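You operate a simulated robot arm through the tools that you are given. There is no shell and no other tool. Be economical: measure what you need, move in short steps, check, and stop when the job is done.

You are at the controls of a simulated two-armed robot. One attempt, no reset.

## Task
Key the panel to hand, hold the pendant and jog the meter up to the blue card's litres.
Fine: by the jog button alone, three litres over at most; key back to auto and out on the desk.

The check looks at the end state, three seconds after you hand in, the way a careful person would. Anything else that was tipped, shoved, dropped, spilled or broken makes it a failure.

## Robot
Two 7-joint arms with two-finger parallel grippers on one trunk, on a base that drives. Base frame: it is fixed to the floor where the robot stands at the start and does not move with it; the origin is under the middle of the robot, x ahead of it, y to its left, z up. Readings come in mm, degrees, newtons and seconds.
The left shoulder is at the start at [70, 134, 1251], the right one opposite. With the tool pointing down near the work surface each hand reaches from about 100 to 640 mm from the robot's upright axis, wherever it stands, measured 20 degrees to its own side. Places, roughly: adjust knob [700, -500, 1200]; batch dial [700, -400, 1200]; blue card [800, -400, 1500]; box pump isolator [-1200, 600, 1000]; desk top [500, 0, 900]; from knob [700, 200, 1200]; green button [700, 200, 1000]; green card [800, 200, 1500]; heat switch [700, -500, 1100]; horn switch [-1100, 600, 1400]; jog button [600, -100, 1000]; key slot [700, -300, 900]; key switch [700, -300, 900]; lamp test button [-1100, 700, 1400]; lift switch [500, -400, 900]; meter bleed cock [700, -1000, 1000]. Payload 1.57 kg a hand.
The tool frame of a hand sits at the grasp point between the pads (the TCP): z along the fingers, y along the line on which they close. The tips reach 30 mm beyond it. The gripper opens to 80 mm. The fingers are 17 mm wide and 12 mm thick; the gripper's body (40 by 82 mm) begins 80 mm behind the TCP.
Orientation is that of the tool frame in the base frame, as [roll, pitch, yaw] about the fixed x, y, z axes, in that order (R = Rz(yaw) Ry(pitch) Rx(roll)). With the fingers straight down and closing along the base's y, the tool's x points along the base's -x, its y along +y and its z along -z.

## Interface
- The arms move only by the tool servo_tool. It takes "left_plan", "right_plan" or both (then of equal length, played together; a hand with none holds still); each is a list that holds one entry, the list of rows, each a list of 6 numbers: the shift along the tool's x, y, z in mm, then the turn, a rotation vector about the tool's x, y, z in degrees. In form: [[[tx, ty, tz, rx, ry, rz], ...]]. A call has 1 to 12 rows; each row shifts and turns the commanded pose from where the row before left it, along the tool's axes as they then stand. "left_fingers" and "right_fingers" are, for a hand that has rows, the opening in per cent of the stroke, from 0 (shut) to 100 (fully open), set as the call begins (left out, the last holds). A row lasts 0.2 s, in which the tool goes at most 50 mm and 8.6 degrees; a call with a longer step from one row to the next is refused whole, and so is a gripper value outside its range. A pose out of reach is approached as far as the arm can. The call stops where the force on the tool passes 90 N (or 10 N more than at its start, if that is more) or the arm is blocked; 0.2 s more then pass. Each finger travels about 153 mm/s and halts on what it meets, pressing with about 28 N; the grip force reading is that of the motor and also rises with nothing between the fingers. The clock runs only during rows and for 0.2 s after the last one: add rows that do not move to give the fingers time. It gives the time, the measured TCP pose, the force on the tool (base axes), the opening and the grip force at its end, in the units of the frame above (readings bear some noise), with the torque about the TCP (base axes, N m) and any sound that the robot's microphone picked up.
- Cameras (640 x 400 px; columns grow to the right, rows downward): "scene" is now at [126.9, -20.9, 1463.3]; the picture's right is [-0.28, -0.96, 0.00], its down [-0.70, 0.21, -0.68] and it looks along [0.65, -0.19, -0.73] (base axes); focal length 250 px, centre (320, 200). "left" rides on the left gripper at [72, 7, -122] in its tool frame; the picture's right is [-0.09, 1.00, 0.00], its down [-0.84, -0.08, -0.54] and it looks along [-0.54, -0.05, 0.84] (tool axes); focal length 238 px, centre (320, 200). "right" rides on the right gripper at [72, -7, -122] in its tool frame; the picture's right is [0.09, 1.00, 0.00], its down [-0.84, 0.08, -0.54] and it looks along [-0.54, 0.05, 0.84] (tool axes); focal length 238 px, centre (320, 200). There is no depth. A picture from a camera that has moved, and an enlarged one, comes with that camera's place and axes in the base frame and with its lens.
- snapshot(camera): a new picture of that camera. No time passes.
- raise_lower(by): slides the trunk up (or, below 0, down) by that many mm; the arms and the scene camera ride with it, the base frame stays. It gives what a move gives, with no picture.
- base_move(legs): drives the robot by 1 to 6 legs, each [ahead, left, turn to the left] in mm, mm and degrees, along the robot's own axes; the way and the turn of a leg run together, so that a leg with both is an arc; at most 1500 mm and 180 degrees a leg. The arms and the cameras ride along, it lands a little off, and it stops where it bumps. It gives what a move gives.
- turn_head(pan, tilt): turns the head with the scene camera to pan (to the left, within 86 degrees either way) and tilt (down, from -29 to 69), counted from straight ahead of the robot. It gives what a move gives.
- inspect(camera, box): a new picture of the part [left, top, right, bottom] of that camera's present view, enlarged. No time passes.
- job_done(): hands the job in; it is judged then, once.

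Work in short steps. Places have to be worked out from the pictures, the camera data and where the tool is seen: move nearer, look again, correct. Check each grasp and each placing, and mend what went wrong. You have 120 turns and 100 pictures in all, those below and enlarged ones among them. Open the grippers and draw the arms clear of the work before you hand the job in, unless the task says otherwise; then end with one line.

The tools are called as name(argument=value, ...) on one line, values as JSON. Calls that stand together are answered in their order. servo_tool: Moves the arms, as the interface text tells. Its arguments: {"type":"object","properties":{"left_plan":{"type":"array"},"left_fingers":{"type":"number"},"right_plan":{"type":"array"},"right_fingers":{"type":"number"}},"required":[]} The other tools are called the same way: raise_lower (by) slides the trunk up or down; base_move (legs) drives the base; turn_head (pan, tilt) turns the head that bears the scene camera; snapshot (camera) takes a picture; inspect (camera, box) takes an enlarged picture of a part of a camera's view; job_done () hands the job in.

At the start:

```text
time: 0.0
left_ee_pos: [440.5, 91.6, 1231.4]
left_tool_rot: [-179.9, 0.0, -179.9]
left_contact_force: [-0.6, -0.3, -1.2]
left_ft_torque: [0.01, -0.01, -0.02]
left_gripper_width: 79.8
left_grip_force: 0.1
right_ee_pos: [437.4, -317.8, 1236.0]
right_tool_rot: [-179.9, 0.1, 179.9]
right_contact_force: [-1.0, -0.1, 0.3]
right_ft_torque: [0.01, 0.01, 0.0]
right_gripper_width: 80.2
right_grip_force: 0.1
trunk travel left (down, up): [-825.0, 115.0]
robot x, y, heading: [0.2, 2.8, -0.1]
head pan, tilt: [-16.4, 47.1]
```

scene: 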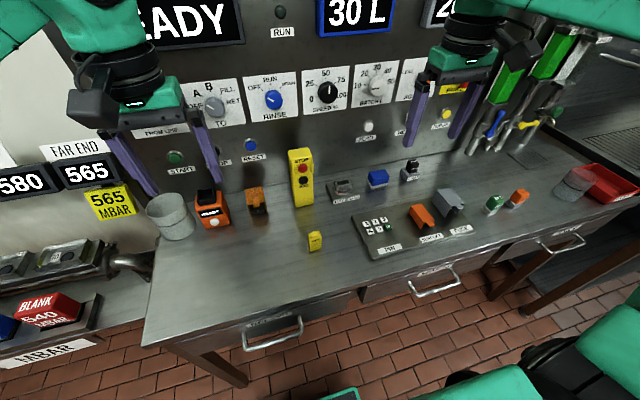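
right: 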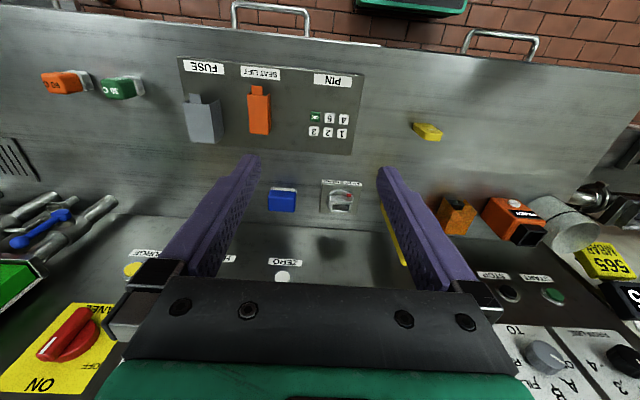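
left: 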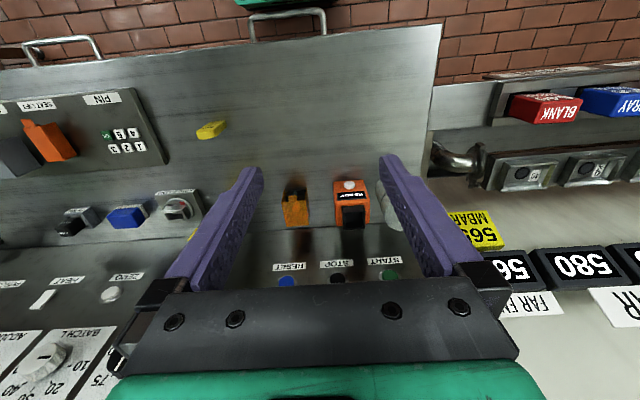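

I'll look up at the cards and panel first.

turn_head(pan=-25, tilt=5)

snapshot(camera="scene")

inspect(camera="right", box=[220, 60, 520, 300])

```text
time: 1.1
left_ee_pos: [440.4, 90.5, 1230.7]
left_tool_rot: [180.0, 0.0, -180.0]
left_contact_force: [0.0, 0.8, -0.1]
left_ft_torque: [-0.02, 0.0, -0.01]
left_gripper_width: 79.7
left_grip_force: 0.1
right_ee_pos: [436.0, -316.5, 1236.2]
right_tool_rot: [180.0, 0.1, 179.9]
right_contact_force: [-0.4, -0.2, 0.7]
right_ft_torque: [0.0, 0.01, -0.04]
right_gripper_width: 80.1
right_grip_force: 0.1
trunk travel left (down, up): [-825.0, 115.0]
robot x, y, heading: [-1.7, 0.0, 0.3]
head pan, tilt: [-25.0, 5.0]
```

```text
96 pictures are left
camera scene: at [133.7, -37.2, 1529.1], right [-0.42, -0.91, 0.0], down [-0.08, 0.04, -1.0], along [0.9, -0.42, -0.09], focal length 250 px, centre (320, 200)
```

scene: 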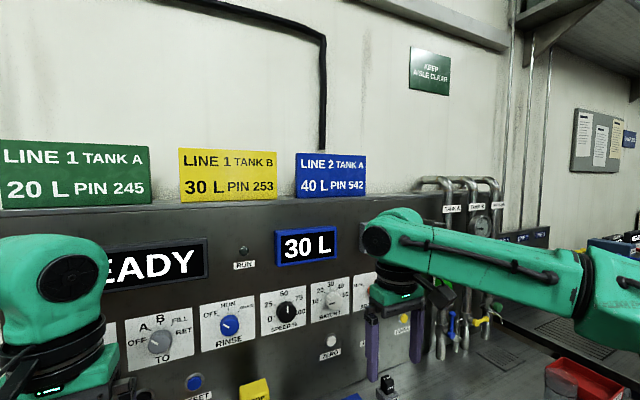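

```text
1.67 times, centred on (370, 180) of right
camera zoom: at [365.0, -324.1, 1356.5], right [-0.09, 1.0, 0.0], down [0.84, 0.08, 0.54], along [0.54, 0.05, -0.84], focal length 397 px, centre (237, 233)
```

zoom: 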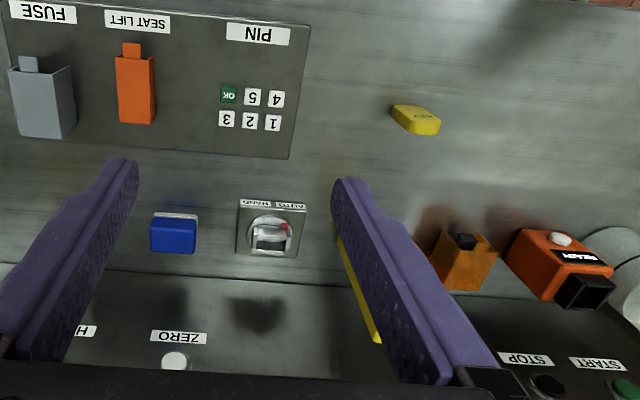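

Blue card says 40 L. Now the desk objects close up and the rest of the panel.

turn_head(pan=-20, tilt=45)

inspect(camera="scene", box=[160, 130, 400, 280])

inspect(camera="scene", box=[360, 130, 600, 280])

inspect(camera="scene", box=[160, 0, 560, 160])

```text
time: 2.2
left_ee_pos: [439.1, 91.6, 1231.4]
left_tool_rot: [179.9, 0.1, -179.8]
left_contact_force: [0.1, -0.1, 0.5]
left_ft_torque: [-0.02, 0.04, 0.0]
left_gripper_width: 80.3
left_grip_force: 0.1
right_ee_pos: [435.6, -318.4, 1235.3]
right_tool_rot: [179.9, 0.0, -180.0]
right_contact_force: [-0.1, 0.3, -0.4]
right_ft_torque: [0.0, -0.01, -0.04]
right_gripper_width: 79.8
right_grip_force: 0.1
trunk travel left (down, up): [-825.0, 115.0]
robot x, y, heading: [-3.9, -1.0, -0.2]
head pan, tilt: [-20.0, 45.0]
```

```text
2.67 times, centred on (280, 205) of scene
camera zoom: at [126.8, -26.3, 1466.2], right [-0.34, -0.94, 0.0], down [-0.66, 0.24, -0.71], along [0.66, -0.24, -0.71], focal length 665 px, centre (427, 187)
```

zoom: 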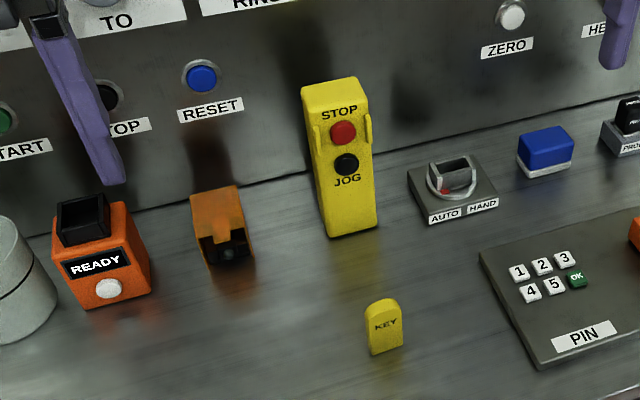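

```text
2.67 times, centred on (480, 205) of scene
camera zoom: at [126.8, -26.3, 1466.2], right [-0.34, -0.94, 0.0], down [-0.66, 0.24, -0.71], along [0.66, -0.24, -0.71], focal length 665 px, centre (-107, 187)
```

zoom: 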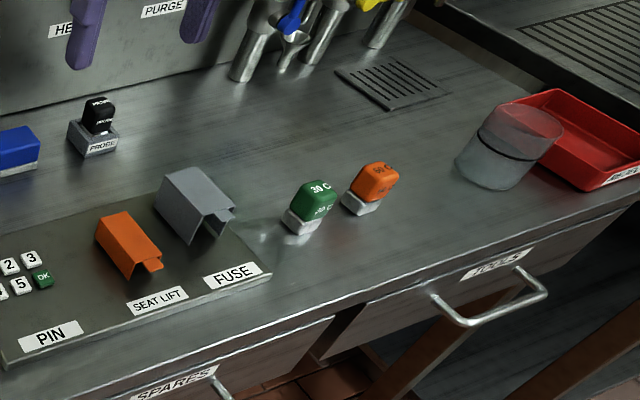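

```text
1.60 times, centred on (360, 80) of scene
camera zoom: at [126.8, -26.3, 1466.2], right [-0.34, -0.94, 0.0], down [-0.66, 0.24, -0.71], along [0.66, -0.24, -0.71], focal length 399 px, centre (256, 392)
```

zoom: 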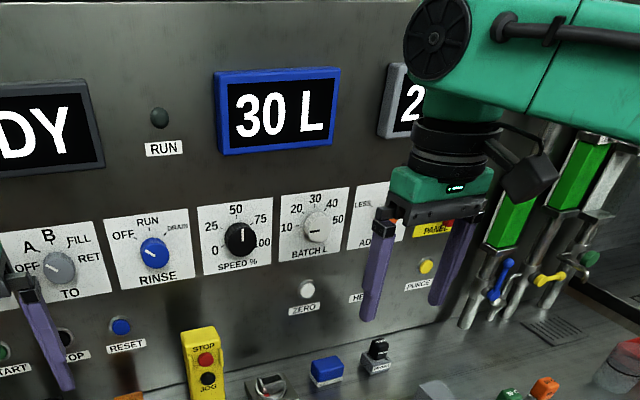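

Key appears to be near (490,-105), pendant near (635,-118), key switch around (620,-240). I'll move the right hand to look closer at key and switch.

servo_tool(right_plan=[[[20, 40, 40, 0, 0, 0], [20, 45, 40, 0, 0, 0], [0, 20, 40, 0, 0, 0], [0, 0, 0, 0, 0, 0]]])

snapshot(camera="right")

snapshot(camera="scene")

inspect(camera="right", box=[220, 60, 460, 210])

```text
refused: row 1 steps farther than a row can; nothing moved
```

```text
91 pictures are left
camera right: at [365.0, -324.1, 1356.5], right [-0.09, 1.0, 0.0], down [0.84, 0.08, 0.54], along [0.54, 0.05, -0.84], focal length 238 px, centre (320, 200)
```

right: 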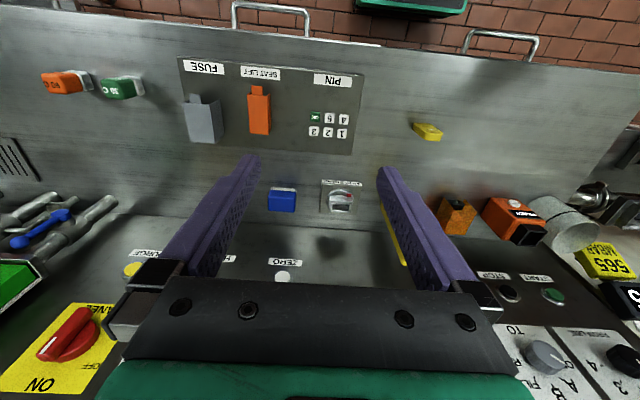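

```text
90 pictures are left
camera scene: at [126.8, -26.3, 1466.2], right [-0.34, -0.94, 0.0], down [-0.66, 0.24, -0.71], along [0.66, -0.24, -0.71], focal length 250 px, centre (320, 200)
```

scene: 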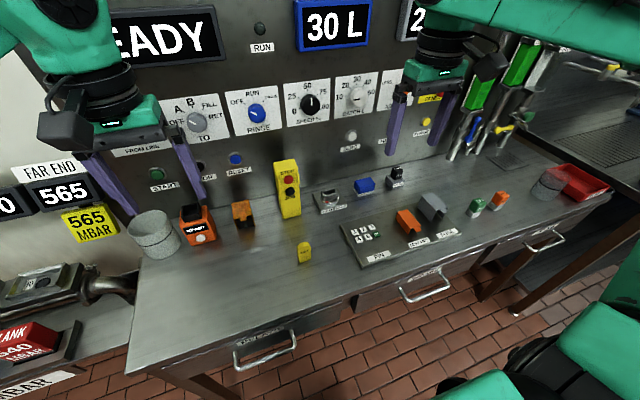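

```text
2.67 times, centred on (340, 135) of right
camera zoom: at [365.0, -324.1, 1356.5], right [-0.09, 1.0, 0.0], down [0.84, 0.08, 0.54], along [0.54, 0.05, -0.84], focal length 636 px, centre (267, 373)
```

zoom: 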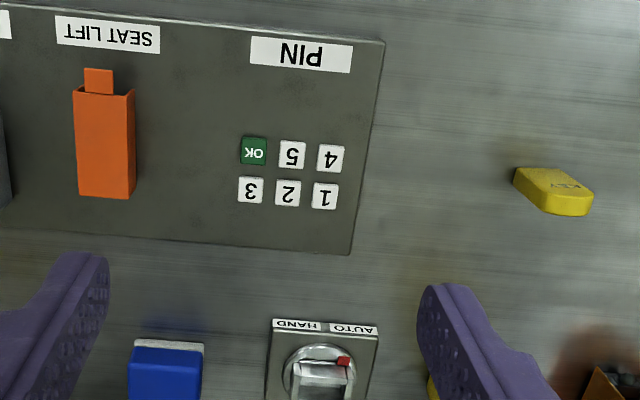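

Refused for size; smaller rows.

servo_tool(right_plan=[[[9, 30, 21, 0, 0, 0], [9, 30, 21, 0, 0, 0], [9, 30, 21, 0, 0, 0], [9, 30, 21, 0, 0, 0]]])

snapshot(camera="right")

inspect(camera="right", box=[240, 80, 480, 230])

```text
time: 3.2
left_ee_pos: [440.5, 92.6, 1230.8]
left_tool_rot: [-179.9, -0.1, -179.9]
left_contact_force: [0.2, -0.1, -0.5]
left_ft_torque: [-0.01, -0.02, 0.02]
left_gripper_width: 80.2
left_grip_force: 0.0
right_ee_pos: [400.1, -197.9, 1150.3]
right_tool_rot: [-179.9, 0.0, 179.9]
right_contact_force: [-0.4, 0.7, 0.2]
right_ft_torque: [-0.01, -0.05, 0.0]
right_gripper_width: 80.0
right_grip_force: 0.0
trunk travel left (down, up): [-825.0, 115.0]
robot x, y, heading: [-2.8, -0.7, -0.2]
head pan, tilt: [-20.0, 45.0]
```

```text
88 pictures are left
camera right: at [328.2, -203.8, 1270.8], right [-0.09, 1.0, 0.0], down [0.84, 0.08, 0.54], along [0.54, 0.05, -0.84], focal length 238 px, centre (320, 200)
```

right: 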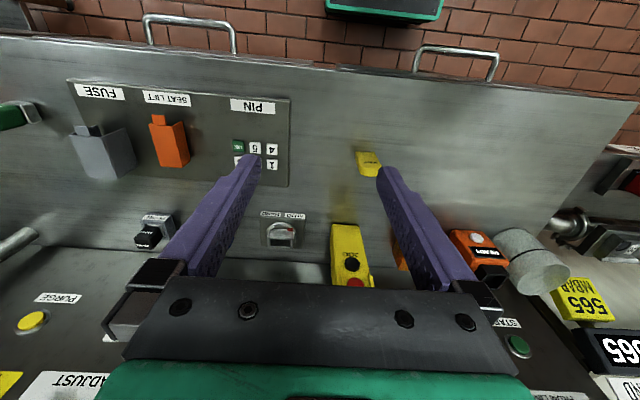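

```text
2.67 times, centred on (360, 155) of right
camera zoom: at [328.2, -203.8, 1270.8], right [-0.09, 1.0, 0.0], down [0.84, 0.08, 0.54], along [0.54, 0.05, -0.84], focal length 636 px, centre (213, 320)
```

zoom: 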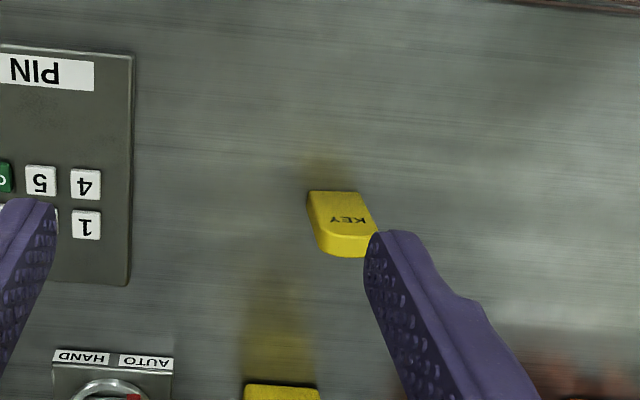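

Key stands upright at about (477,-110), ~35 wide (y), ~13 thick, ~70 tall. Now a near view of the slot.

servo_tool(right_plan=[[[-26, -8, 20, 0, 0, 0], [-26, -8, 20, 0, 0, 0], [-26, -8, 20, 0, 0, 0], [-26, -8, 20, 0, 0, 0], [-26, -8, 20, 0, 0, 0], [0, 0, 0, 0, 0, 0]]])

snapshot(camera="right")

inspect(camera="right", box=[240, 130, 400, 230])

inspect(camera="scene", box=[260, 140, 380, 215])

```text
time: 4.6
left_ee_pos: [440.1, 93.4, 1230.1]
left_tool_rot: [180.0, 0.0, 180.0]
left_contact_force: [-0.2, 0.7, -0.1]
left_ft_torque: [0.03, 0.0, 0.02]
left_gripper_width: 80.0
left_grip_force: 0.1
right_ee_pos: [531.3, -238.5, 1050.3]
right_tool_rot: [-180.0, 0.2, -179.9]
right_contact_force: [-0.2, 0.5, -0.2]
right_ft_torque: [0.02, 0.01, -0.01]
right_gripper_width: 80.3
right_grip_force: 0.0
trunk travel left (down, up): [-825.0, 115.0]
robot x, y, heading: [2.4, -2.4, 0.1]
head pan, tilt: [-20.0, 45.0]
```

```text
86 pictures are left
camera right: at [460.1, -244.9, 1171.1], right [-0.09, 1.0, 0.0], down [0.84, 0.08, 0.54], along [0.54, 0.05, -0.84], focal length 238 px, centre (320, 200)
```

right: 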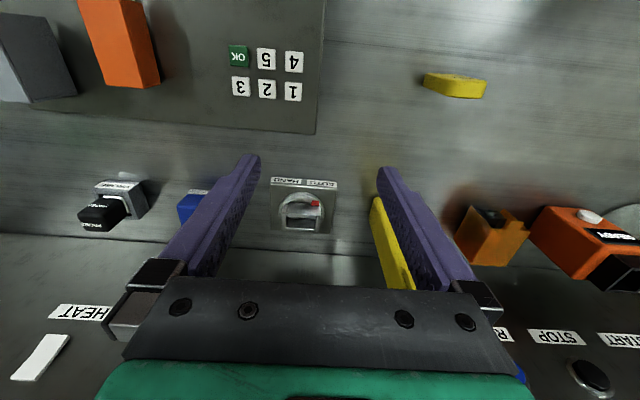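

```text
4.00 times, centred on (320, 180) of right
camera zoom: at [460.1, -244.9, 1171.1], right [-0.09, 1.0, 0.0], down [0.84, 0.08, 0.54], along [0.54, 0.05, -0.84], focal length 953 px, centre (320, 280)
```

zoom: 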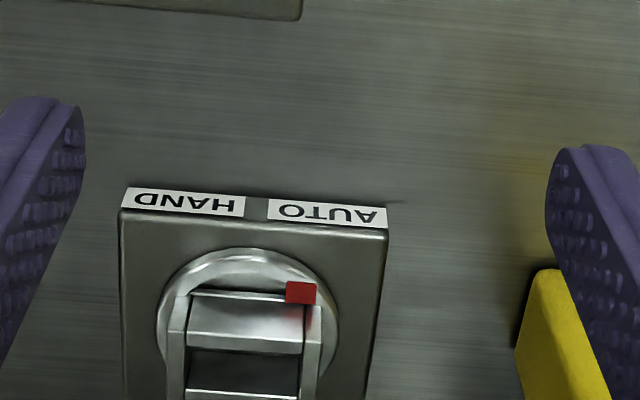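

```text
5.33 times, centred on (320, 178) of scene
camera zoom: at [126.0, -26.2, 1466.2], right [-0.34, -0.94, 0.0], down [-0.66, 0.24, -0.71], along [0.66, -0.24, -0.71], focal length 1331 px, centre (320, 320)
```

zoom: 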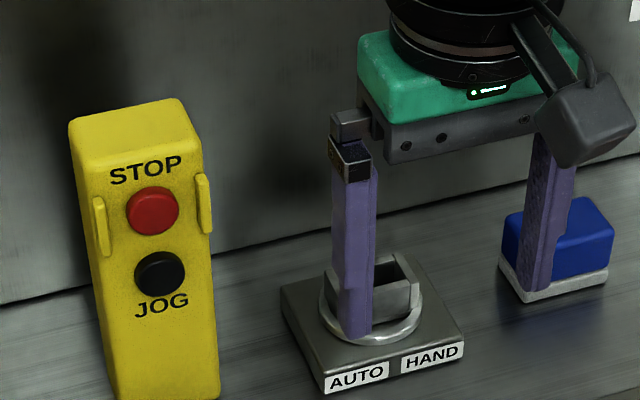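

The slot socket (approx (650,-250)) is beyond reach, so I must drive ahead; look down to check clearance to the desk front.

turn_head(pan=0, tilt=69)

snapshot(camera="scene")

```text
time: 5.4
left_ee_pos: [440.4, 90.6, 1231.2]
left_tool_rot: [179.9, 0.0, -179.8]
left_contact_force: [-0.5, 0.9, 0.3]
left_ft_torque: [-0.02, 0.0, 0.03]
left_gripper_width: 80.0
left_grip_force: 0.0
right_ee_pos: [531.2, -238.0, 1051.0]
right_tool_rot: [179.9, 0.0, -180.0]
right_contact_force: [-0.1, -0.1, 0.0]
right_ft_torque: [-0.04, 0.01, 0.01]
right_gripper_width: 80.3
right_grip_force: 0.0
trunk travel left (down, up): [-825.0, 115.0]
robot x, y, heading: [0.7, -3.9, -0.1]
head pan, tilt: [0.0, 68.8]
```

```text
83 pictures are left
camera scene: at [106.5, 1.5, 1437.3], right [0.0, -1.0, 0.0], down [-0.93, 0.0, -0.36], along [0.36, 0.0, -0.93], focal length 250 px, centre (320, 200)
```

scene: 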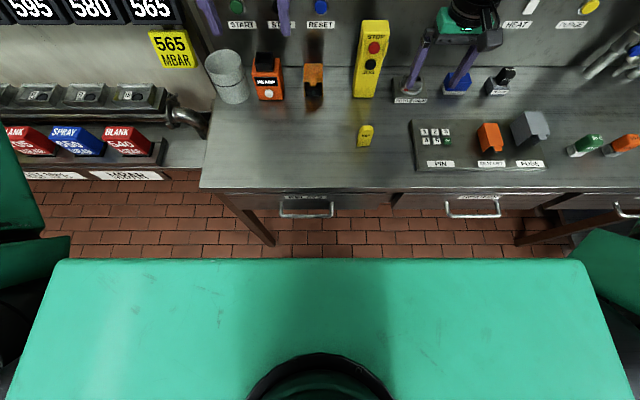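

Torso front is ~130, drawer handles ~310: room to drive ahead 110. First pull the right hand back and up, then drive.

servo_tool(right_plan=[[[35, 0, -25, 0, 0, 0], [35, 0, -25, 0, 0, 0], [35, 0, -25, 0, 0, 0]]])

base_move(legs=[[110, 0, 0]])

snapshot(camera="right")

```text
time: 6.2
left_ee_pos: [438.1, 92.0, 1231.9]
left_tool_rot: [-180.0, 0.1, -179.9]
left_contact_force: [0.3, 0.8, -1.2]
left_ft_torque: [0.03, 0.0, 0.01]
left_gripper_width: 80.0
left_grip_force: 0.0
right_ee_pos: [425.6, -236.4, 1124.6]
right_tool_rot: [-180.0, 0.2, -180.0]
right_contact_force: [0.9, 0.0, -0.4]
right_ft_torque: [-0.01, -0.02, -0.03]
right_gripper_width: 79.7
right_grip_force: 0.0
trunk travel left (down, up): [-825.0, 115.0]
robot x, y, heading: [-1.2, -0.4, -0.2]
head pan, tilt: [0.0, 68.8]
```

```text
time: 7.4
left_ee_pos: [547.2, 91.2, 1232.6]
left_tool_rot: [-179.9, 0.2, -179.9]
left_contact_force: [-0.6, -0.1, 0.3]
left_ft_torque: [-0.01, -0.02, 0.01]
left_gripper_width: 80.0
left_grip_force: 0.0
right_ee_pos: [533.1, -238.2, 1124.9]
right_tool_rot: [180.0, 0.2, 180.0]
right_contact_force: [0.1, -0.5, -0.5]
right_ft_torque: [0.01, -0.01, 0.04]
right_gripper_width: 80.1
right_grip_force: 0.0
trunk travel left (down, up): [-825.0, 115.0]
robot x, y, heading: [110.9, 2.7, -0.2]
head pan, tilt: [0.0, 68.8]
```

```text
82 pictures are left
camera right: at [462.3, -244.7, 1246.7], right [-0.09, 1.0, 0.0], down [0.83, 0.08, 0.54], along [0.54, 0.05, -0.84], focal length 238 px, centre (320, 200)
```

right: 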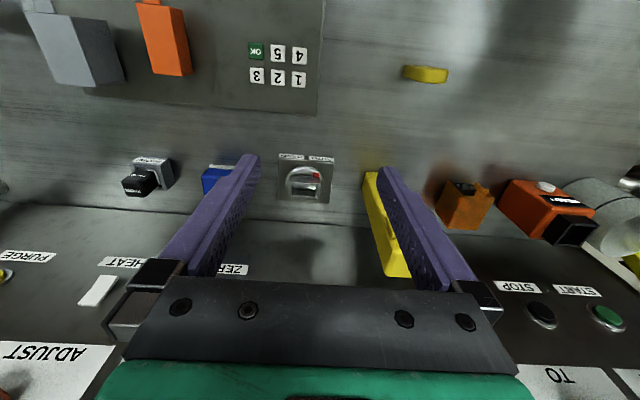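

Drove 110 fine. Move the right hand above the slot for a top view, and look over the left camera later.

servo_tool(right_plan=[[[-27, 0, 12, 0, 0, 0], [-27, 0, 12, 0, 0, 0], [-27, 0, 12, 0, 0, 0], [0, 0, 0, 0, 0, 0]]])

inspect(camera="right", box=[240, 80, 400, 180])

```text
time: 8.4
left_ee_pos: [548.5, 91.0, 1231.5]
left_tool_rot: [-180.0, 0.0, -179.9]
left_contact_force: [-0.5, -0.2, 1.0]
left_ft_torque: [0.03, 0.01, 0.02]
left_gripper_width: 80.2
left_grip_force: 0.1
right_ee_pos: [619.2, -239.0, 1088.6]
right_tool_rot: [180.0, 0.2, -180.0]
right_contact_force: [0.0, 0.0, -0.1]
right_ft_torque: [0.03, -0.01, 0.01]
right_gripper_width: 80.1
right_grip_force: 0.0
trunk travel left (down, up): [-825.0, 115.0]
robot x, y, heading: [109.0, 0.5, 0.1]
head pan, tilt: [0.0, 68.8]
```

```text
4.00 times, centred on (320, 130) of right
camera zoom: at [547.6, -244.7, 1209.8], right [-0.09, 1.0, 0.0], down [0.84, 0.08, 0.54], along [0.54, 0.05, -0.84], focal length 953 px, centre (320, 480)
```

zoom: 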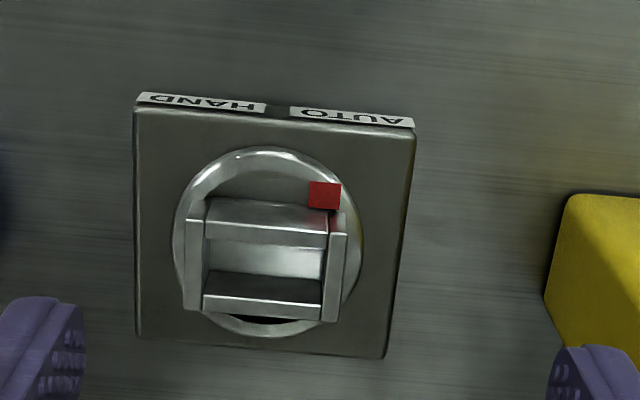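

Slot centre ≈ (657,-252), rim top z≈920, mark at AUTO; turn of ~90° CCW (from above) to HAND. Now to above the key.

servo_tool(right_plan=[[[48, 0, 0, 0, 0, 0], [48, 0, 0, 0, 0, 0], [46, 10, 0, 0, 0, 0], [0, 43, 10, 0, 0, 0], [0, 43, 10, 0, 0, 0], [0, 33, 10, 0, 0, 0], [0, 0, 0, 0, 0, 0]]])

snapshot(camera="right")

snapshot(camera="left")

snapshot(camera="scene")

```text
time: 10.0
left_ee_pos: [551.1, 89.7, 1231.6]
left_tool_rot: [-179.9, 0.0, -179.9]
left_contact_force: [-0.1, -0.4, 0.7]
left_ft_torque: [0.0, 0.01, 0.0]
left_gripper_width: 80.0
left_grip_force: 0.0
right_ee_pos: [476.3, -109.5, 1062.4]
right_tool_rot: [-179.9, 0.0, -179.9]
right_contact_force: [0.2, 0.4, 0.7]
right_ft_torque: [0.03, 0.03, -0.02]
right_gripper_width: 79.8
right_grip_force: 0.0
trunk travel left (down, up): [-825.0, 115.0]
robot x, y, heading: [108.7, -0.1, 0.1]
head pan, tilt: [0.0, 68.8]
```

```text
80 pictures are left
camera right: at [406.0, -116.3, 1181.9], right [-0.09, 1.0, 0.0], down [0.84, 0.08, 0.54], along [0.54, 0.05, -0.84], focal length 238 px, centre (320, 200)
```

right: 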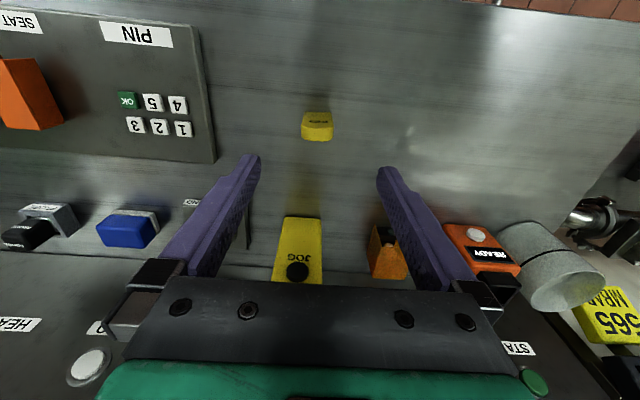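

```text
79 pictures are left
camera left: at [476.6, 98.2, 1351.8], right [0.09, 1.0, 0.0], down [0.84, -0.08, 0.54], along [0.54, -0.05, -0.84], focal length 238 px, centre (320, 200)
```

left: 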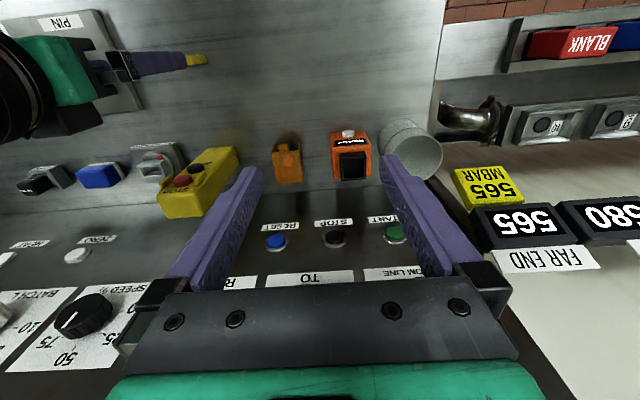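

```text
78 pictures are left
camera scene: at [216.1, 1.1, 1437.3], right [0.0, -1.0, 0.0], down [-0.93, 0.0, -0.36], along [0.36, 0.0, -0.93], focal length 250 px, centre (320, 200)
```

scene: 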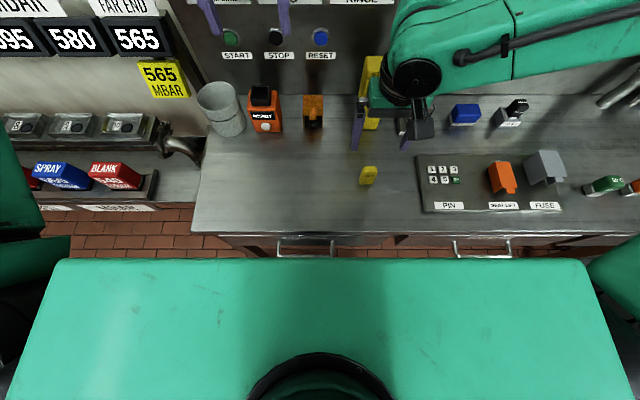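

Inspect the key from both cameras.

inspect(camera="right", box=[264, 95, 376, 165])

inspect(camera="scene", box=[328, 150, 408, 200])

```text
5.71 times, centred on (320, 130) of right
camera zoom: at [406.0, -116.3, 1181.9], right [-0.09, 1.0, 0.0], down [0.84, 0.08, 0.54], along [0.54, 0.05, -0.84], focal length 1362 px, centre (320, 600)
```

zoom: 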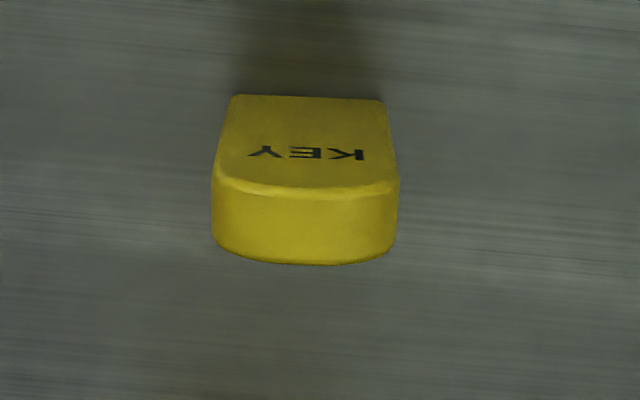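

```text
8.00 times, centred on (368, 175) of scene
camera zoom: at [216.1, 1.1, 1437.3], right [0.0, -1.0, 0.0], down [-0.93, 0.0, -0.36], along [0.36, 0.0, -0.93], focal length 1996 px, centre (-64, 400)
```

zoom: 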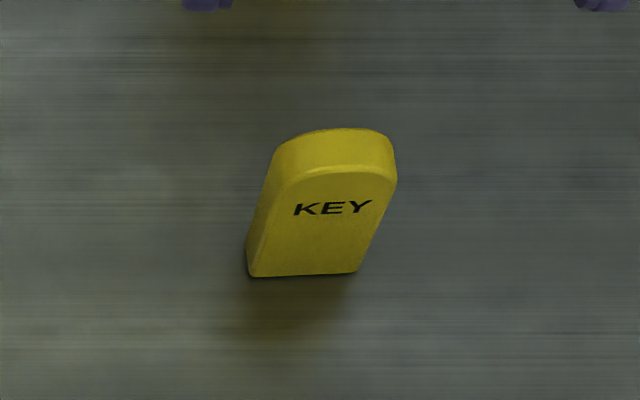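

Key: centre ≈ (480,-112), 33 wide, 68 tall. Descend to TCP z≈943, then grip.

servo_tool(right_plan=[[[-4, -2.5, 30, 0, 0, 0], [0, 0, 30, 0, 0, 0], [0, 0, 30, 0, 0, 0], [0, 0, 29, 0, 0, 0], [0, 0, 0, 0, 0, 0]]])

snapshot(camera="right")

```text
time: 11.2
left_ee_pos: [550.2, 91.5, 1231.1]
left_tool_rot: [-180.0, 0.2, -180.0]
left_contact_force: [0.3, 0.1, -0.2]
left_ft_torque: [-0.02, -0.02, 0.03]
left_gripper_width: 80.2
left_grip_force: 0.0
right_ee_pos: [480.9, -112.6, 939.9]
right_tool_rot: [-180.0, 0.2, -180.0]
right_contact_force: [0.0, 0.8, 0.6]
right_ft_torque: [0.0, 0.01, -0.02]
right_gripper_width: 80.1
right_grip_force: 0.1
trunk travel left (down, up): [-825.0, 115.0]
robot x, y, heading: [108.2, 3.2, -0.1]
head pan, tilt: [0.0, 68.8]
```

```text
75 pictures are left
camera right: at [408.7, -119.2, 1061.1], right [-0.09, 1.0, 0.0], down [0.84, 0.08, 0.54], along [0.54, 0.05, -0.84], focal length 238 px, centre (320, 200)
```

right: 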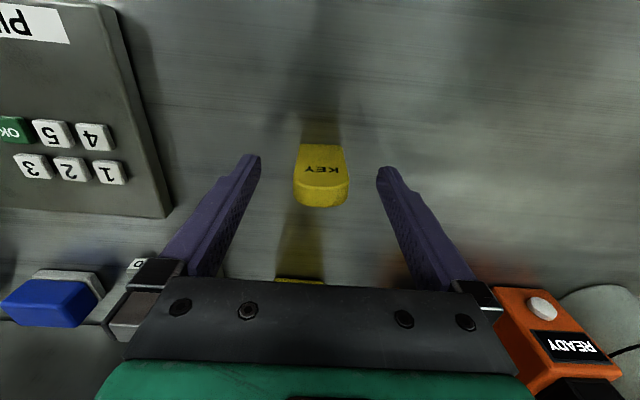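

Centred between the fingers; close.

servo_tool(right_plan=[[[0, 0, 0, 0, 0, 0], [0, 0, 0, 0, 0, 0], [0, 0, 0, 0, 0, 0]]], right_fingers=0)

servo_tool(right_plan=[[[0, 0, -30, 0, 0, 0], [0, 0, -40, 0, 0, 0], [0, 0, -40, 0, 0, 0], [0, 0, 0, 0, 0, 0]]])

snapshot(camera="right")

```text
time: 12.0
left_ee_pos: [550.3, 92.0, 1231.0]
left_tool_rot: [180.0, 0.0, -179.9]
left_contact_force: [-0.2, -0.3, 0.4]
left_ft_torque: [-0.02, -0.03, 0.03]
left_gripper_width: 80.1
left_grip_force: 0.0
right_ee_pos: [479.5, -112.5, 939.7]
right_tool_rot: [-180.0, -0.1, 179.9]
right_contact_force: [-0.3, -0.7, -1.0]
right_ft_torque: [0.0, 0.03, 0.02]
right_gripper_width: 33.1
right_grip_force: 27.9
trunk travel left (down, up): [-825.0, 115.0]
robot x, y, heading: [111.6, -0.6, 0.1]
head pan, tilt: [0.0, 68.8]
```

```text
time: 13.0
left_ee_pos: [550.4, 90.6, 1230.5]
left_tool_rot: [-179.9, 0.0, -179.9]
left_contact_force: [0.0, -0.1, 0.2]
left_ft_torque: [0.0, -0.01, -0.02]
left_gripper_width: 80.1
left_grip_force: 0.1
right_ee_pos: [478.2, -111.9, 1050.8]
right_tool_rot: [180.0, 0.0, -180.0]
right_contact_force: [-0.2, -0.1, 0.2]
right_ft_torque: [-0.01, 0.0, 0.0]
right_gripper_width: 33.2
right_grip_force: 28.2
trunk travel left (down, up): [-825.0, 115.0]
robot x, y, heading: [107.8, -0.7, 0.1]
head pan, tilt: [0.0, 68.8]
```

```text
74 pictures are left
camera right: at [408.8, -118.6, 1171.5], right [-0.09, 1.0, 0.0], down [0.84, 0.08, 0.54], along [0.54, 0.05, -0.84], focal length 238 px, centre (320, 200)
```

right: 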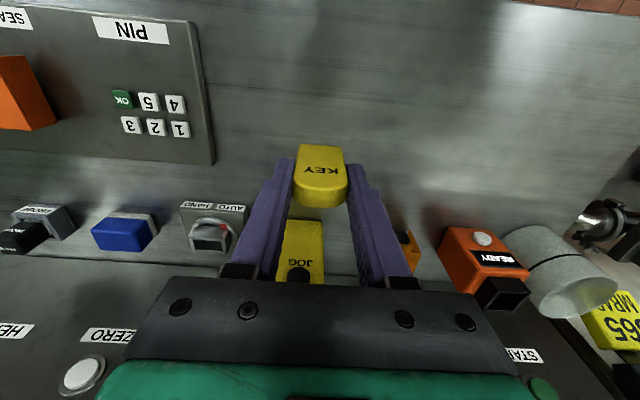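

Key held. Carry over the slot: -y first, then ahead, staying high.

servo_tool(right_plan=[[[0, -47, 0, 0, 0, 0], [0, -47, 0, 0, 0, 0], [0, -46, 0, 0, 0, 0], [-45, 0, 0, 0, 0, 0], [-45, 0, 0, 0, 0, 0], [-45, 0, 0, 0, 0, 0], [-43, 0, 0, 0, 0, 0], [0, 0, 25, 0, 0, 0], [0, 0, 25, 0, 0, 0], [0, 0, 0, 0, 0, 0]]])

snapshot(camera="right")

turn_head(pan=-25, tilt=45)

snapshot(camera="scene")

```text
time: 15.2
left_ee_pos: [551.0, 92.6, 1230.1]
left_tool_rot: [-179.9, -0.1, -179.8]
left_contact_force: [0.6, 0.6, 0.6]
left_ft_torque: [0.01, -0.03, -0.01]
left_gripper_width: 80.1
left_grip_force: 0.1
right_ee_pos: [657.0, -252.2, 997.2]
right_tool_rot: [180.0, 0.1, 179.8]
right_contact_force: [0.4, -0.2, -0.3]
right_ft_torque: [0.02, -0.01, 0.01]
right_gripper_width: 33.4
right_grip_force: 27.3
trunk travel left (down, up): [-825.0, 115.0]
robot x, y, heading: [109.8, -0.3, 0.3]
head pan, tilt: [0.0, 68.8]
```

```text
73 pictures are left
camera right: at [585.2, -257.9, 1118.7], right [-0.09, 1.0, 0.0], down [0.84, 0.08, 0.54], along [0.54, 0.05, -0.84], focal length 238 px, centre (320, 200)
```

right: 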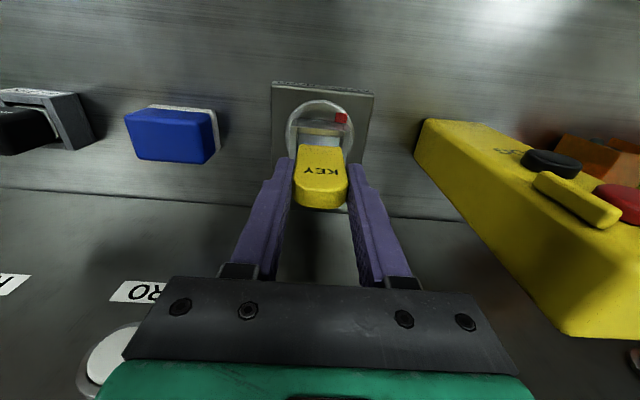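

```text
time: 16.1
left_ee_pos: [550.2, 90.6, 1231.0]
left_tool_rot: [180.0, 0.0, -179.9]
left_contact_force: [0.1, 0.5, 0.1]
left_ft_torque: [0.0, 0.02, 0.0]
left_gripper_width: 79.9
left_grip_force: 0.1
right_ee_pos: [655.5, -251.6, 998.7]
right_tool_rot: [180.0, 0.0, 179.9]
right_contact_force: [-0.4, 0.4, -1.4]
right_ft_torque: [0.0, 0.02, -0.01]
right_gripper_width: 33.4
right_grip_force: 27.9
trunk travel left (down, up): [-825.0, 115.0]
robot x, y, heading: [109.3, 1.8, 0.1]
head pan, tilt: [-25.0, 45.0]
```

```text
72 pictures are left
camera scene: at [233.7, -32.8, 1466.1], right [-0.42, -0.91, 0.0], down [-0.64, 0.3, -0.71], along [0.64, -0.3, -0.71], focal length 250 px, centre (320, 200)
```

scene: 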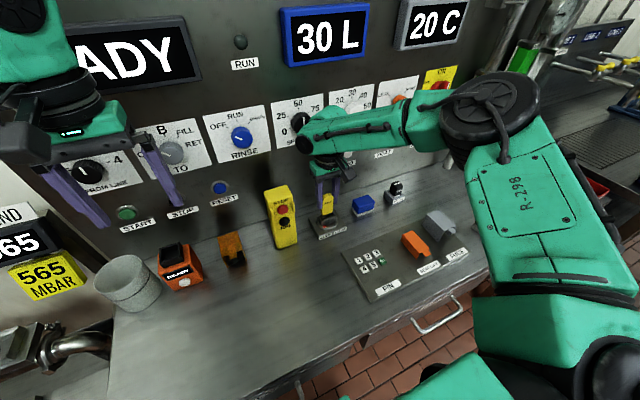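

The meter is the blue-framed 30 L. Zoom on key over slot.

inspect(camera="right", box=[256, 75, 384, 155])

inspect(camera="scene", box=[288, 190, 368, 240])

```text
5.00 times, centred on (320, 115) of right
camera zoom: at [584.6, -258.4, 1119.2], right [-0.09, 1.0, 0.0], down [0.84, 0.08, 0.54], along [0.54, 0.05, -0.84], focal length 1192 px, centre (320, 625)
```

zoom: 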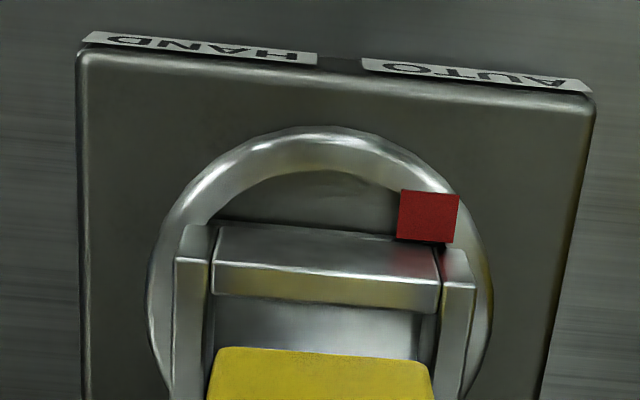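

```text
8.00 times, centred on (328, 215) of scene
camera zoom: at [233.7, -32.8, 1466.1], right [-0.42, -0.91, 0.0], down [-0.64, 0.3, -0.71], along [0.64, -0.3, -0.71], focal length 1996 px, centre (256, 80)
```

zoom: 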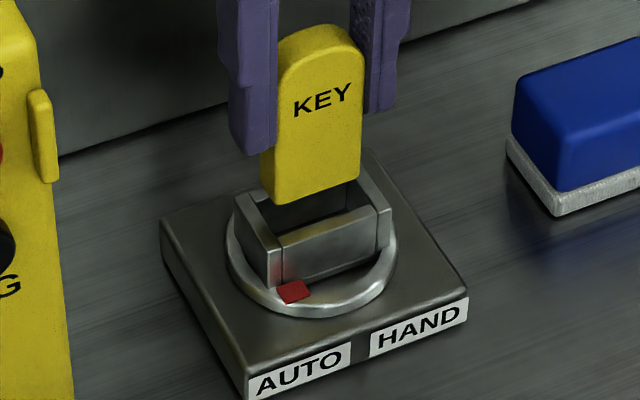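

Aligned within ~1.5 mm; shift +1.5 in x and lower gently into the socket.

servo_tool(right_plan=[[[-1.5, 0.5, 8, 0, 0, 0], [0, 0, 8, 0, 0, 0], [0, 0, 6, 0, 0, 0], [0, 0, 4, 0, 0, 0], [0, 0, 0, 0, 0, 0]]])

inspect(camera="scene", box=[288, 190, 368, 240])

```text
time: 17.3
left_ee_pos: [551.8, 91.9, 1230.8]
left_tool_rot: [179.9, -0.2, -179.9]
left_contact_force: [0.4, 0.5, -0.9]
left_ft_torque: [-0.03, 0.01, 0.0]
left_gripper_width: 79.9
left_grip_force: 0.0
right_ee_pos: [652.6, -253.9, 979.9]
right_tool_rot: [-179.9, 0.3, 180.0]
right_contact_force: [13.0, 0.0, 3.8]
right_ft_torque: [0.0, -0.64, -0.03]
right_gripper_width: 33.4
right_grip_force: 27.5
right hand out of reach, approached as far as the arm can: row 1, 2, 3
trunk travel left (down, up): [-825.0, 115.0]
robot x, y, heading: [110.6, -0.5, 0.0]
head pan, tilt: [-25.0, 45.0]
```

```text
8.00 times, centred on (328, 215) of scene
camera zoom: at [236.9, -32.3, 1465.9], right [-0.42, -0.91, 0.0], down [-0.64, 0.3, -0.71], along [0.64, -0.3, -0.71], focal length 1996 px, centre (256, 80)
```

zoom: 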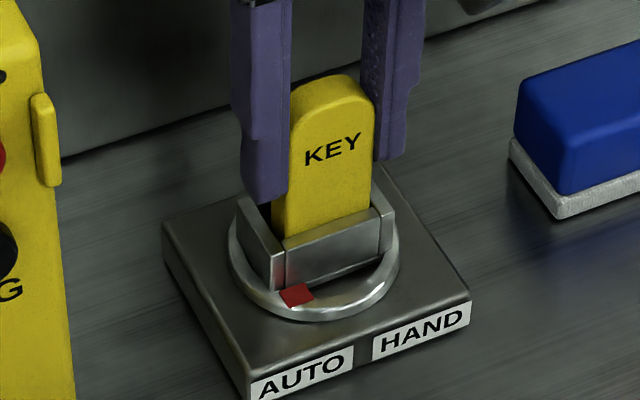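

Out of reach by a little. Raise the key out, then drive 45 mm closer with the hand withdrawn.

servo_tool(right_plan=[[[0, 0, -25, 0, 0, 0], [0, 0, -25, 0, 0, 0], [25, 0, 0, 0, 0, 0], [25, 0, 0, 0, 0, 0], [0, 0, 0, 0, 0, 0]]])

base_move(legs=[[45, 0, 0]])

```text
time: 18.5
left_ee_pos: [549.3, 91.3, 1231.4]
left_tool_rot: [-179.9, 0.0, -179.9]
left_contact_force: [0.3, 0.3, 0.0]
left_ft_torque: [-0.06, 0.02, -0.02]
left_gripper_width: 80.2
left_grip_force: 0.0
right_ee_pos: [598.8, -255.0, 1027.8]
right_tool_rot: [-179.9, 0.0, -180.0]
right_contact_force: [0.6, 0.0, 0.3]
right_ft_torque: [0.03, 0.0, -0.02]
right_gripper_width: 32.9
right_grip_force: 27.4
trunk travel left (down, up): [-825.0, 115.0]
robot x, y, heading: [110.4, -0.2, 0.2]
head pan, tilt: [-25.0, 45.0]
```

```text
time: 19.4
left_ee_pos: [586.1, 90.4, 1234.6]
left_tool_rot: [-180.0, 0.5, -179.9]
left_contact_force: [-0.2, 0.6, 0.8]
left_ft_torque: [-0.01, -0.09, 0.02]
left_gripper_width: 79.9
left_grip_force: 0.0
right_ee_pos: [637.0, -254.5, 1031.4]
right_tool_rot: [-180.0, 0.4, 180.0]
right_contact_force: [-0.4, -0.1, 0.0]
right_ft_torque: [0.0, -0.08, -0.01]
right_gripper_width: 33.2
right_grip_force: 28.0
trunk travel left (down, up): [-825.0, 115.0]
robot x, y, heading: [155.2, 0.6, -0.1]
head pan, tilt: [-25.0, 45.0]
```

Readings look slightly settled/tilted; check with a still row.

servo_tool(right_plan=[[[0, 0, 0, 0, 0, 0], [0, 0, 0, 0, 0, 0], [0, 0, 0, 0, 0, 0]]])

turn_head(pan=0, tilt=69)

snapshot(camera="scene")

```text
time: 20.2
left_ee_pos: [595.1, 91.5, 1232.0]
left_tool_rot: [180.0, 0.0, -179.9]
left_contact_force: [0.3, 0.1, -0.8]
left_ft_torque: [-0.03, 0.04, -0.02]
left_gripper_width: 79.9
left_grip_force: 0.0
right_ee_pos: [645.1, -255.0, 1027.6]
right_tool_rot: [180.0, 0.0, -180.0]
right_contact_force: [-0.2, 0.6, 0.0]
right_ft_torque: [0.01, 0.02, -0.01]
right_gripper_width: 33.3
right_grip_force: 28.2
trunk travel left (down, up): [-825.0, 115.0]
robot x, y, heading: [152.9, 4.0, -0.2]
head pan, tilt: [-25.0, 45.0]
```

```text
time: 21.1
left_ee_pos: [593.2, 90.3, 1231.2]
left_tool_rot: [-180.0, 0.0, -180.0]
left_contact_force: [-0.3, -0.5, -0.4]
left_ft_torque: [-0.02, 0.0, 0.0]
left_gripper_width: 80.0
left_grip_force: 0.2
right_ee_pos: [643.5, -254.3, 1028.2]
right_tool_rot: [179.9, 0.0, -179.9]
right_contact_force: [0.2, -0.4, 0.3]
right_ft_torque: [-0.03, -0.02, -0.01]
right_gripper_width: 33.1
right_grip_force: 28.3
trunk travel left (down, up): [-825.0, 115.0]
robot x, y, heading: [153.1, -0.1, 0.0]
head pan, tilt: [0.0, 68.8]
```

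```text
68 pictures are left
camera scene: at [260.5, 1.3, 1437.3], right [0.0, -1.0, 0.0], down [-0.93, 0.0, -0.36], along [0.36, 0.0, -0.93], focal length 250 px, centre (320, 200)
```

scene: 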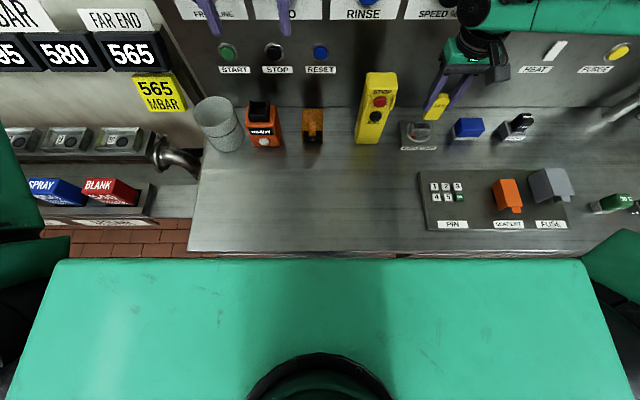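

All settled. Return over slot at z≈995 and check alignment.

servo_tool(right_plan=[[[-13.5, 2.5, 0, 0, 0, 0], [0, 0, 30, 0, 0, 0], [0, 0, 0, 0, 0, 0], [0, 0, 0, 0, 0, 0]]])

inspect(camera="right", box=[256, 75, 384, 155])

turn_head(pan=-30, tilt=45)

snapshot(camera="scene")

```text
time: 22.1
left_ee_pos: [594.0, 91.1, 1231.2]
left_tool_rot: [179.9, -0.1, 179.9]
left_contact_force: [0.1, 0.6, 1.4]
left_ft_torque: [0.0, 0.01, -0.02]
left_gripper_width: 80.1
left_grip_force: 0.1
right_ee_pos: [658.0, -251.0, 998.4]
right_tool_rot: [-179.9, -0.1, -180.0]
right_contact_force: [0.7, 0.2, -0.6]
right_ft_torque: [0.01, 0.03, 0.02]
right_gripper_width: 33.2
right_grip_force: 28.1
trunk travel left (down, up): [-825.0, 115.0]
robot x, y, heading: [152.9, -2.1, 0.4]
head pan, tilt: [0.0, 68.8]
```

```text
5.00 times, centred on (320, 115) of right
camera zoom: at [587.4, -257.5, 1118.3], right [-0.09, 1.0, 0.0], down [0.84, 0.08, 0.54], along [0.54, 0.05, -0.84], focal length 1192 px, centre (320, 625)
```

zoom: 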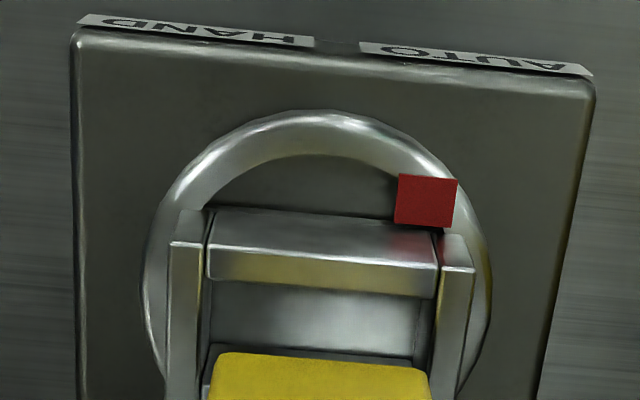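

```text
time: 23.1
left_ee_pos: [594.7, 90.2, 1232.7]
left_tool_rot: [180.0, 0.1, -180.0]
left_contact_force: [0.6, -0.3, -1.2]
left_ft_torque: [0.0, -0.01, 0.01]
left_gripper_width: 80.2
left_grip_force: 0.1
right_ee_pos: [658.9, -251.2, 998.2]
right_tool_rot: [-180.0, 0.0, -180.0]
right_contact_force: [0.3, 0.2, -0.4]
right_ft_torque: [0.0, -0.02, 0.04]
right_gripper_width: 33.4
right_grip_force: 28.2
trunk travel left (down, up): [-825.0, 115.0]
robot x, y, heading: [151.7, -0.9, -0.1]
head pan, tilt: [-30.0, 45.0]
```

```text
66 pictures are left
camera scene: at [275.0, -39.2, 1466.1], right [-0.5, -0.87, 0.0], down [-0.61, 0.35, -0.71], along [0.61, -0.35, -0.71], focal length 250 px, centre (320, 200)
```

scene: 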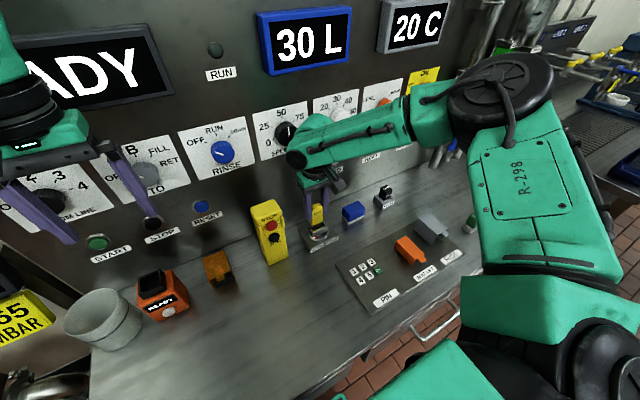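

Key alignment in the socket looks right. Lower.

servo_tool(right_plan=[[[0, 0, 8, 0, 0, 0], [0, 0, 8, 0, 0, 0], [0, 0, 6, 0, 0, 0], [0, 0, 4, 0, 0, 0], [0, 0, 0, 0, 0, 0]]])

inspect(camera="scene", box=[278, 195, 358, 245])

```text
time: 24.3
left_ee_pos: [590.5, 90.9, 1232.4]
left_tool_rot: [-180.0, 0.2, 180.0]
left_contact_force: [1.0, -0.4, -0.9]
left_ft_torque: [0.01, 0.0, -0.04]
left_gripper_width: 80.0
left_grip_force: 0.1
right_ee_pos: [654.3, -251.3, 974.1]
right_tool_rot: [-179.9, 0.3, -180.0]
right_contact_force: [-1.0, -2.8, 20.2]
right_ft_torque: [-0.08, -0.09, -0.01]
right_gripper_width: 33.2
right_grip_force: 27.9
trunk travel left (down, up): [-825.0, 115.0]
robot x, y, heading: [153.4, -2.5, -0.1]
head pan, tilt: [-30.0, 45.0]
```

```text
8.00 times, centred on (318, 220) of scene
camera zoom: at [270.3, -37.9, 1466.7], right [-0.5, -0.87, 0.0], down [-0.61, 0.35, -0.71], along [0.61, -0.35, -0.7], focal length 1996 px, centre (336, 40)
```

zoom: 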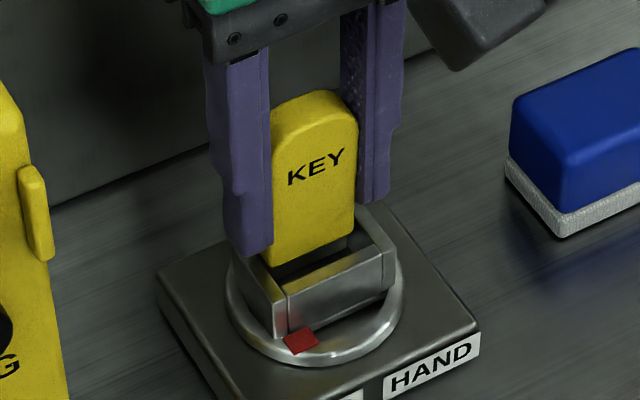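

20 N while a gap shows in front of the key: it's resting on the back rim. Raise a little and look.

servo_tool(right_plan=[[[0, 0, -8, 0, 0, 0], [0, 0, -8, 0, 0, 0], [0, 0, 0, 0, 0, 0], [0, 0, 0, 0, 0, 0]]])

inspect(camera="scene", box=[278, 195, 358, 245])

inspect(camera="right", box=[256, 75, 384, 155])

```text
time: 25.3
left_ee_pos: [595.0, 90.0, 1229.8]
left_tool_rot: [-180.0, 0.1, 180.0]
left_contact_force: [0.3, -0.4, 0.5]
left_ft_torque: [0.01, 0.03, 0.02]
left_gripper_width: 80.0
left_grip_force: 0.1
right_ee_pos: [659.5, -251.9, 986.4]
right_tool_rot: [180.0, 0.0, 179.9]
right_contact_force: [0.3, 0.2, -0.6]
right_ft_torque: [0.01, -0.02, 0.02]
right_gripper_width: 33.2
right_grip_force: 28.1
trunk travel left (down, up): [-825.0, 115.0]
robot x, y, heading: [153.2, -2.1, 0.1]
head pan, tilt: [-30.0, 45.0]
```

```text
8.00 times, centred on (318, 220) of scene
camera zoom: at [276.1, -39.6, 1466.0], right [-0.5, -0.87, 0.0], down [-0.61, 0.35, -0.71], along [0.61, -0.35, -0.71], focal length 1996 px, centre (336, 40)
```

zoom: 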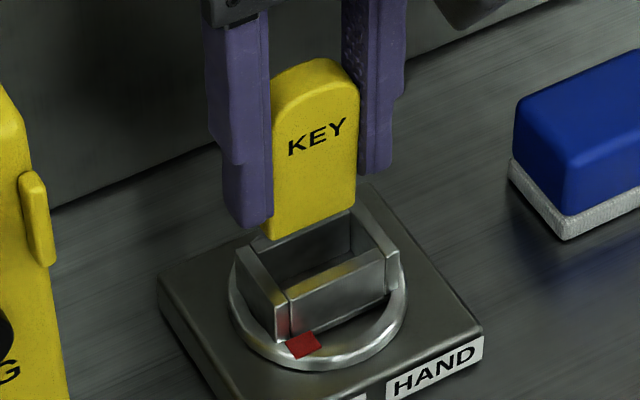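

```text
5.00 times, centred on (320, 115) of right
camera zoom: at [587.6, -258.1, 1107.7], right [-0.09, 1.0, 0.0], down [0.84, 0.08, 0.54], along [0.54, 0.05, -0.84], focal length 1192 px, centre (320, 625)
```

zoom: 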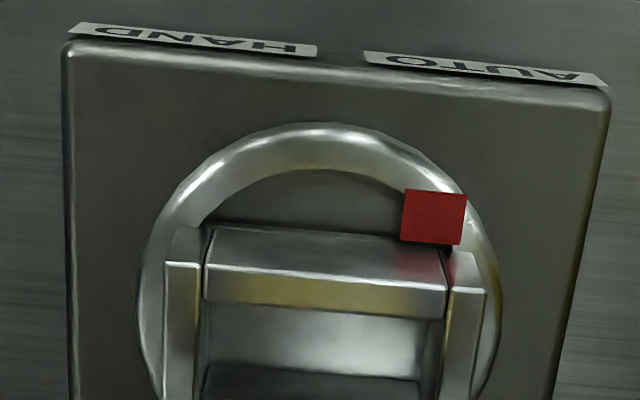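

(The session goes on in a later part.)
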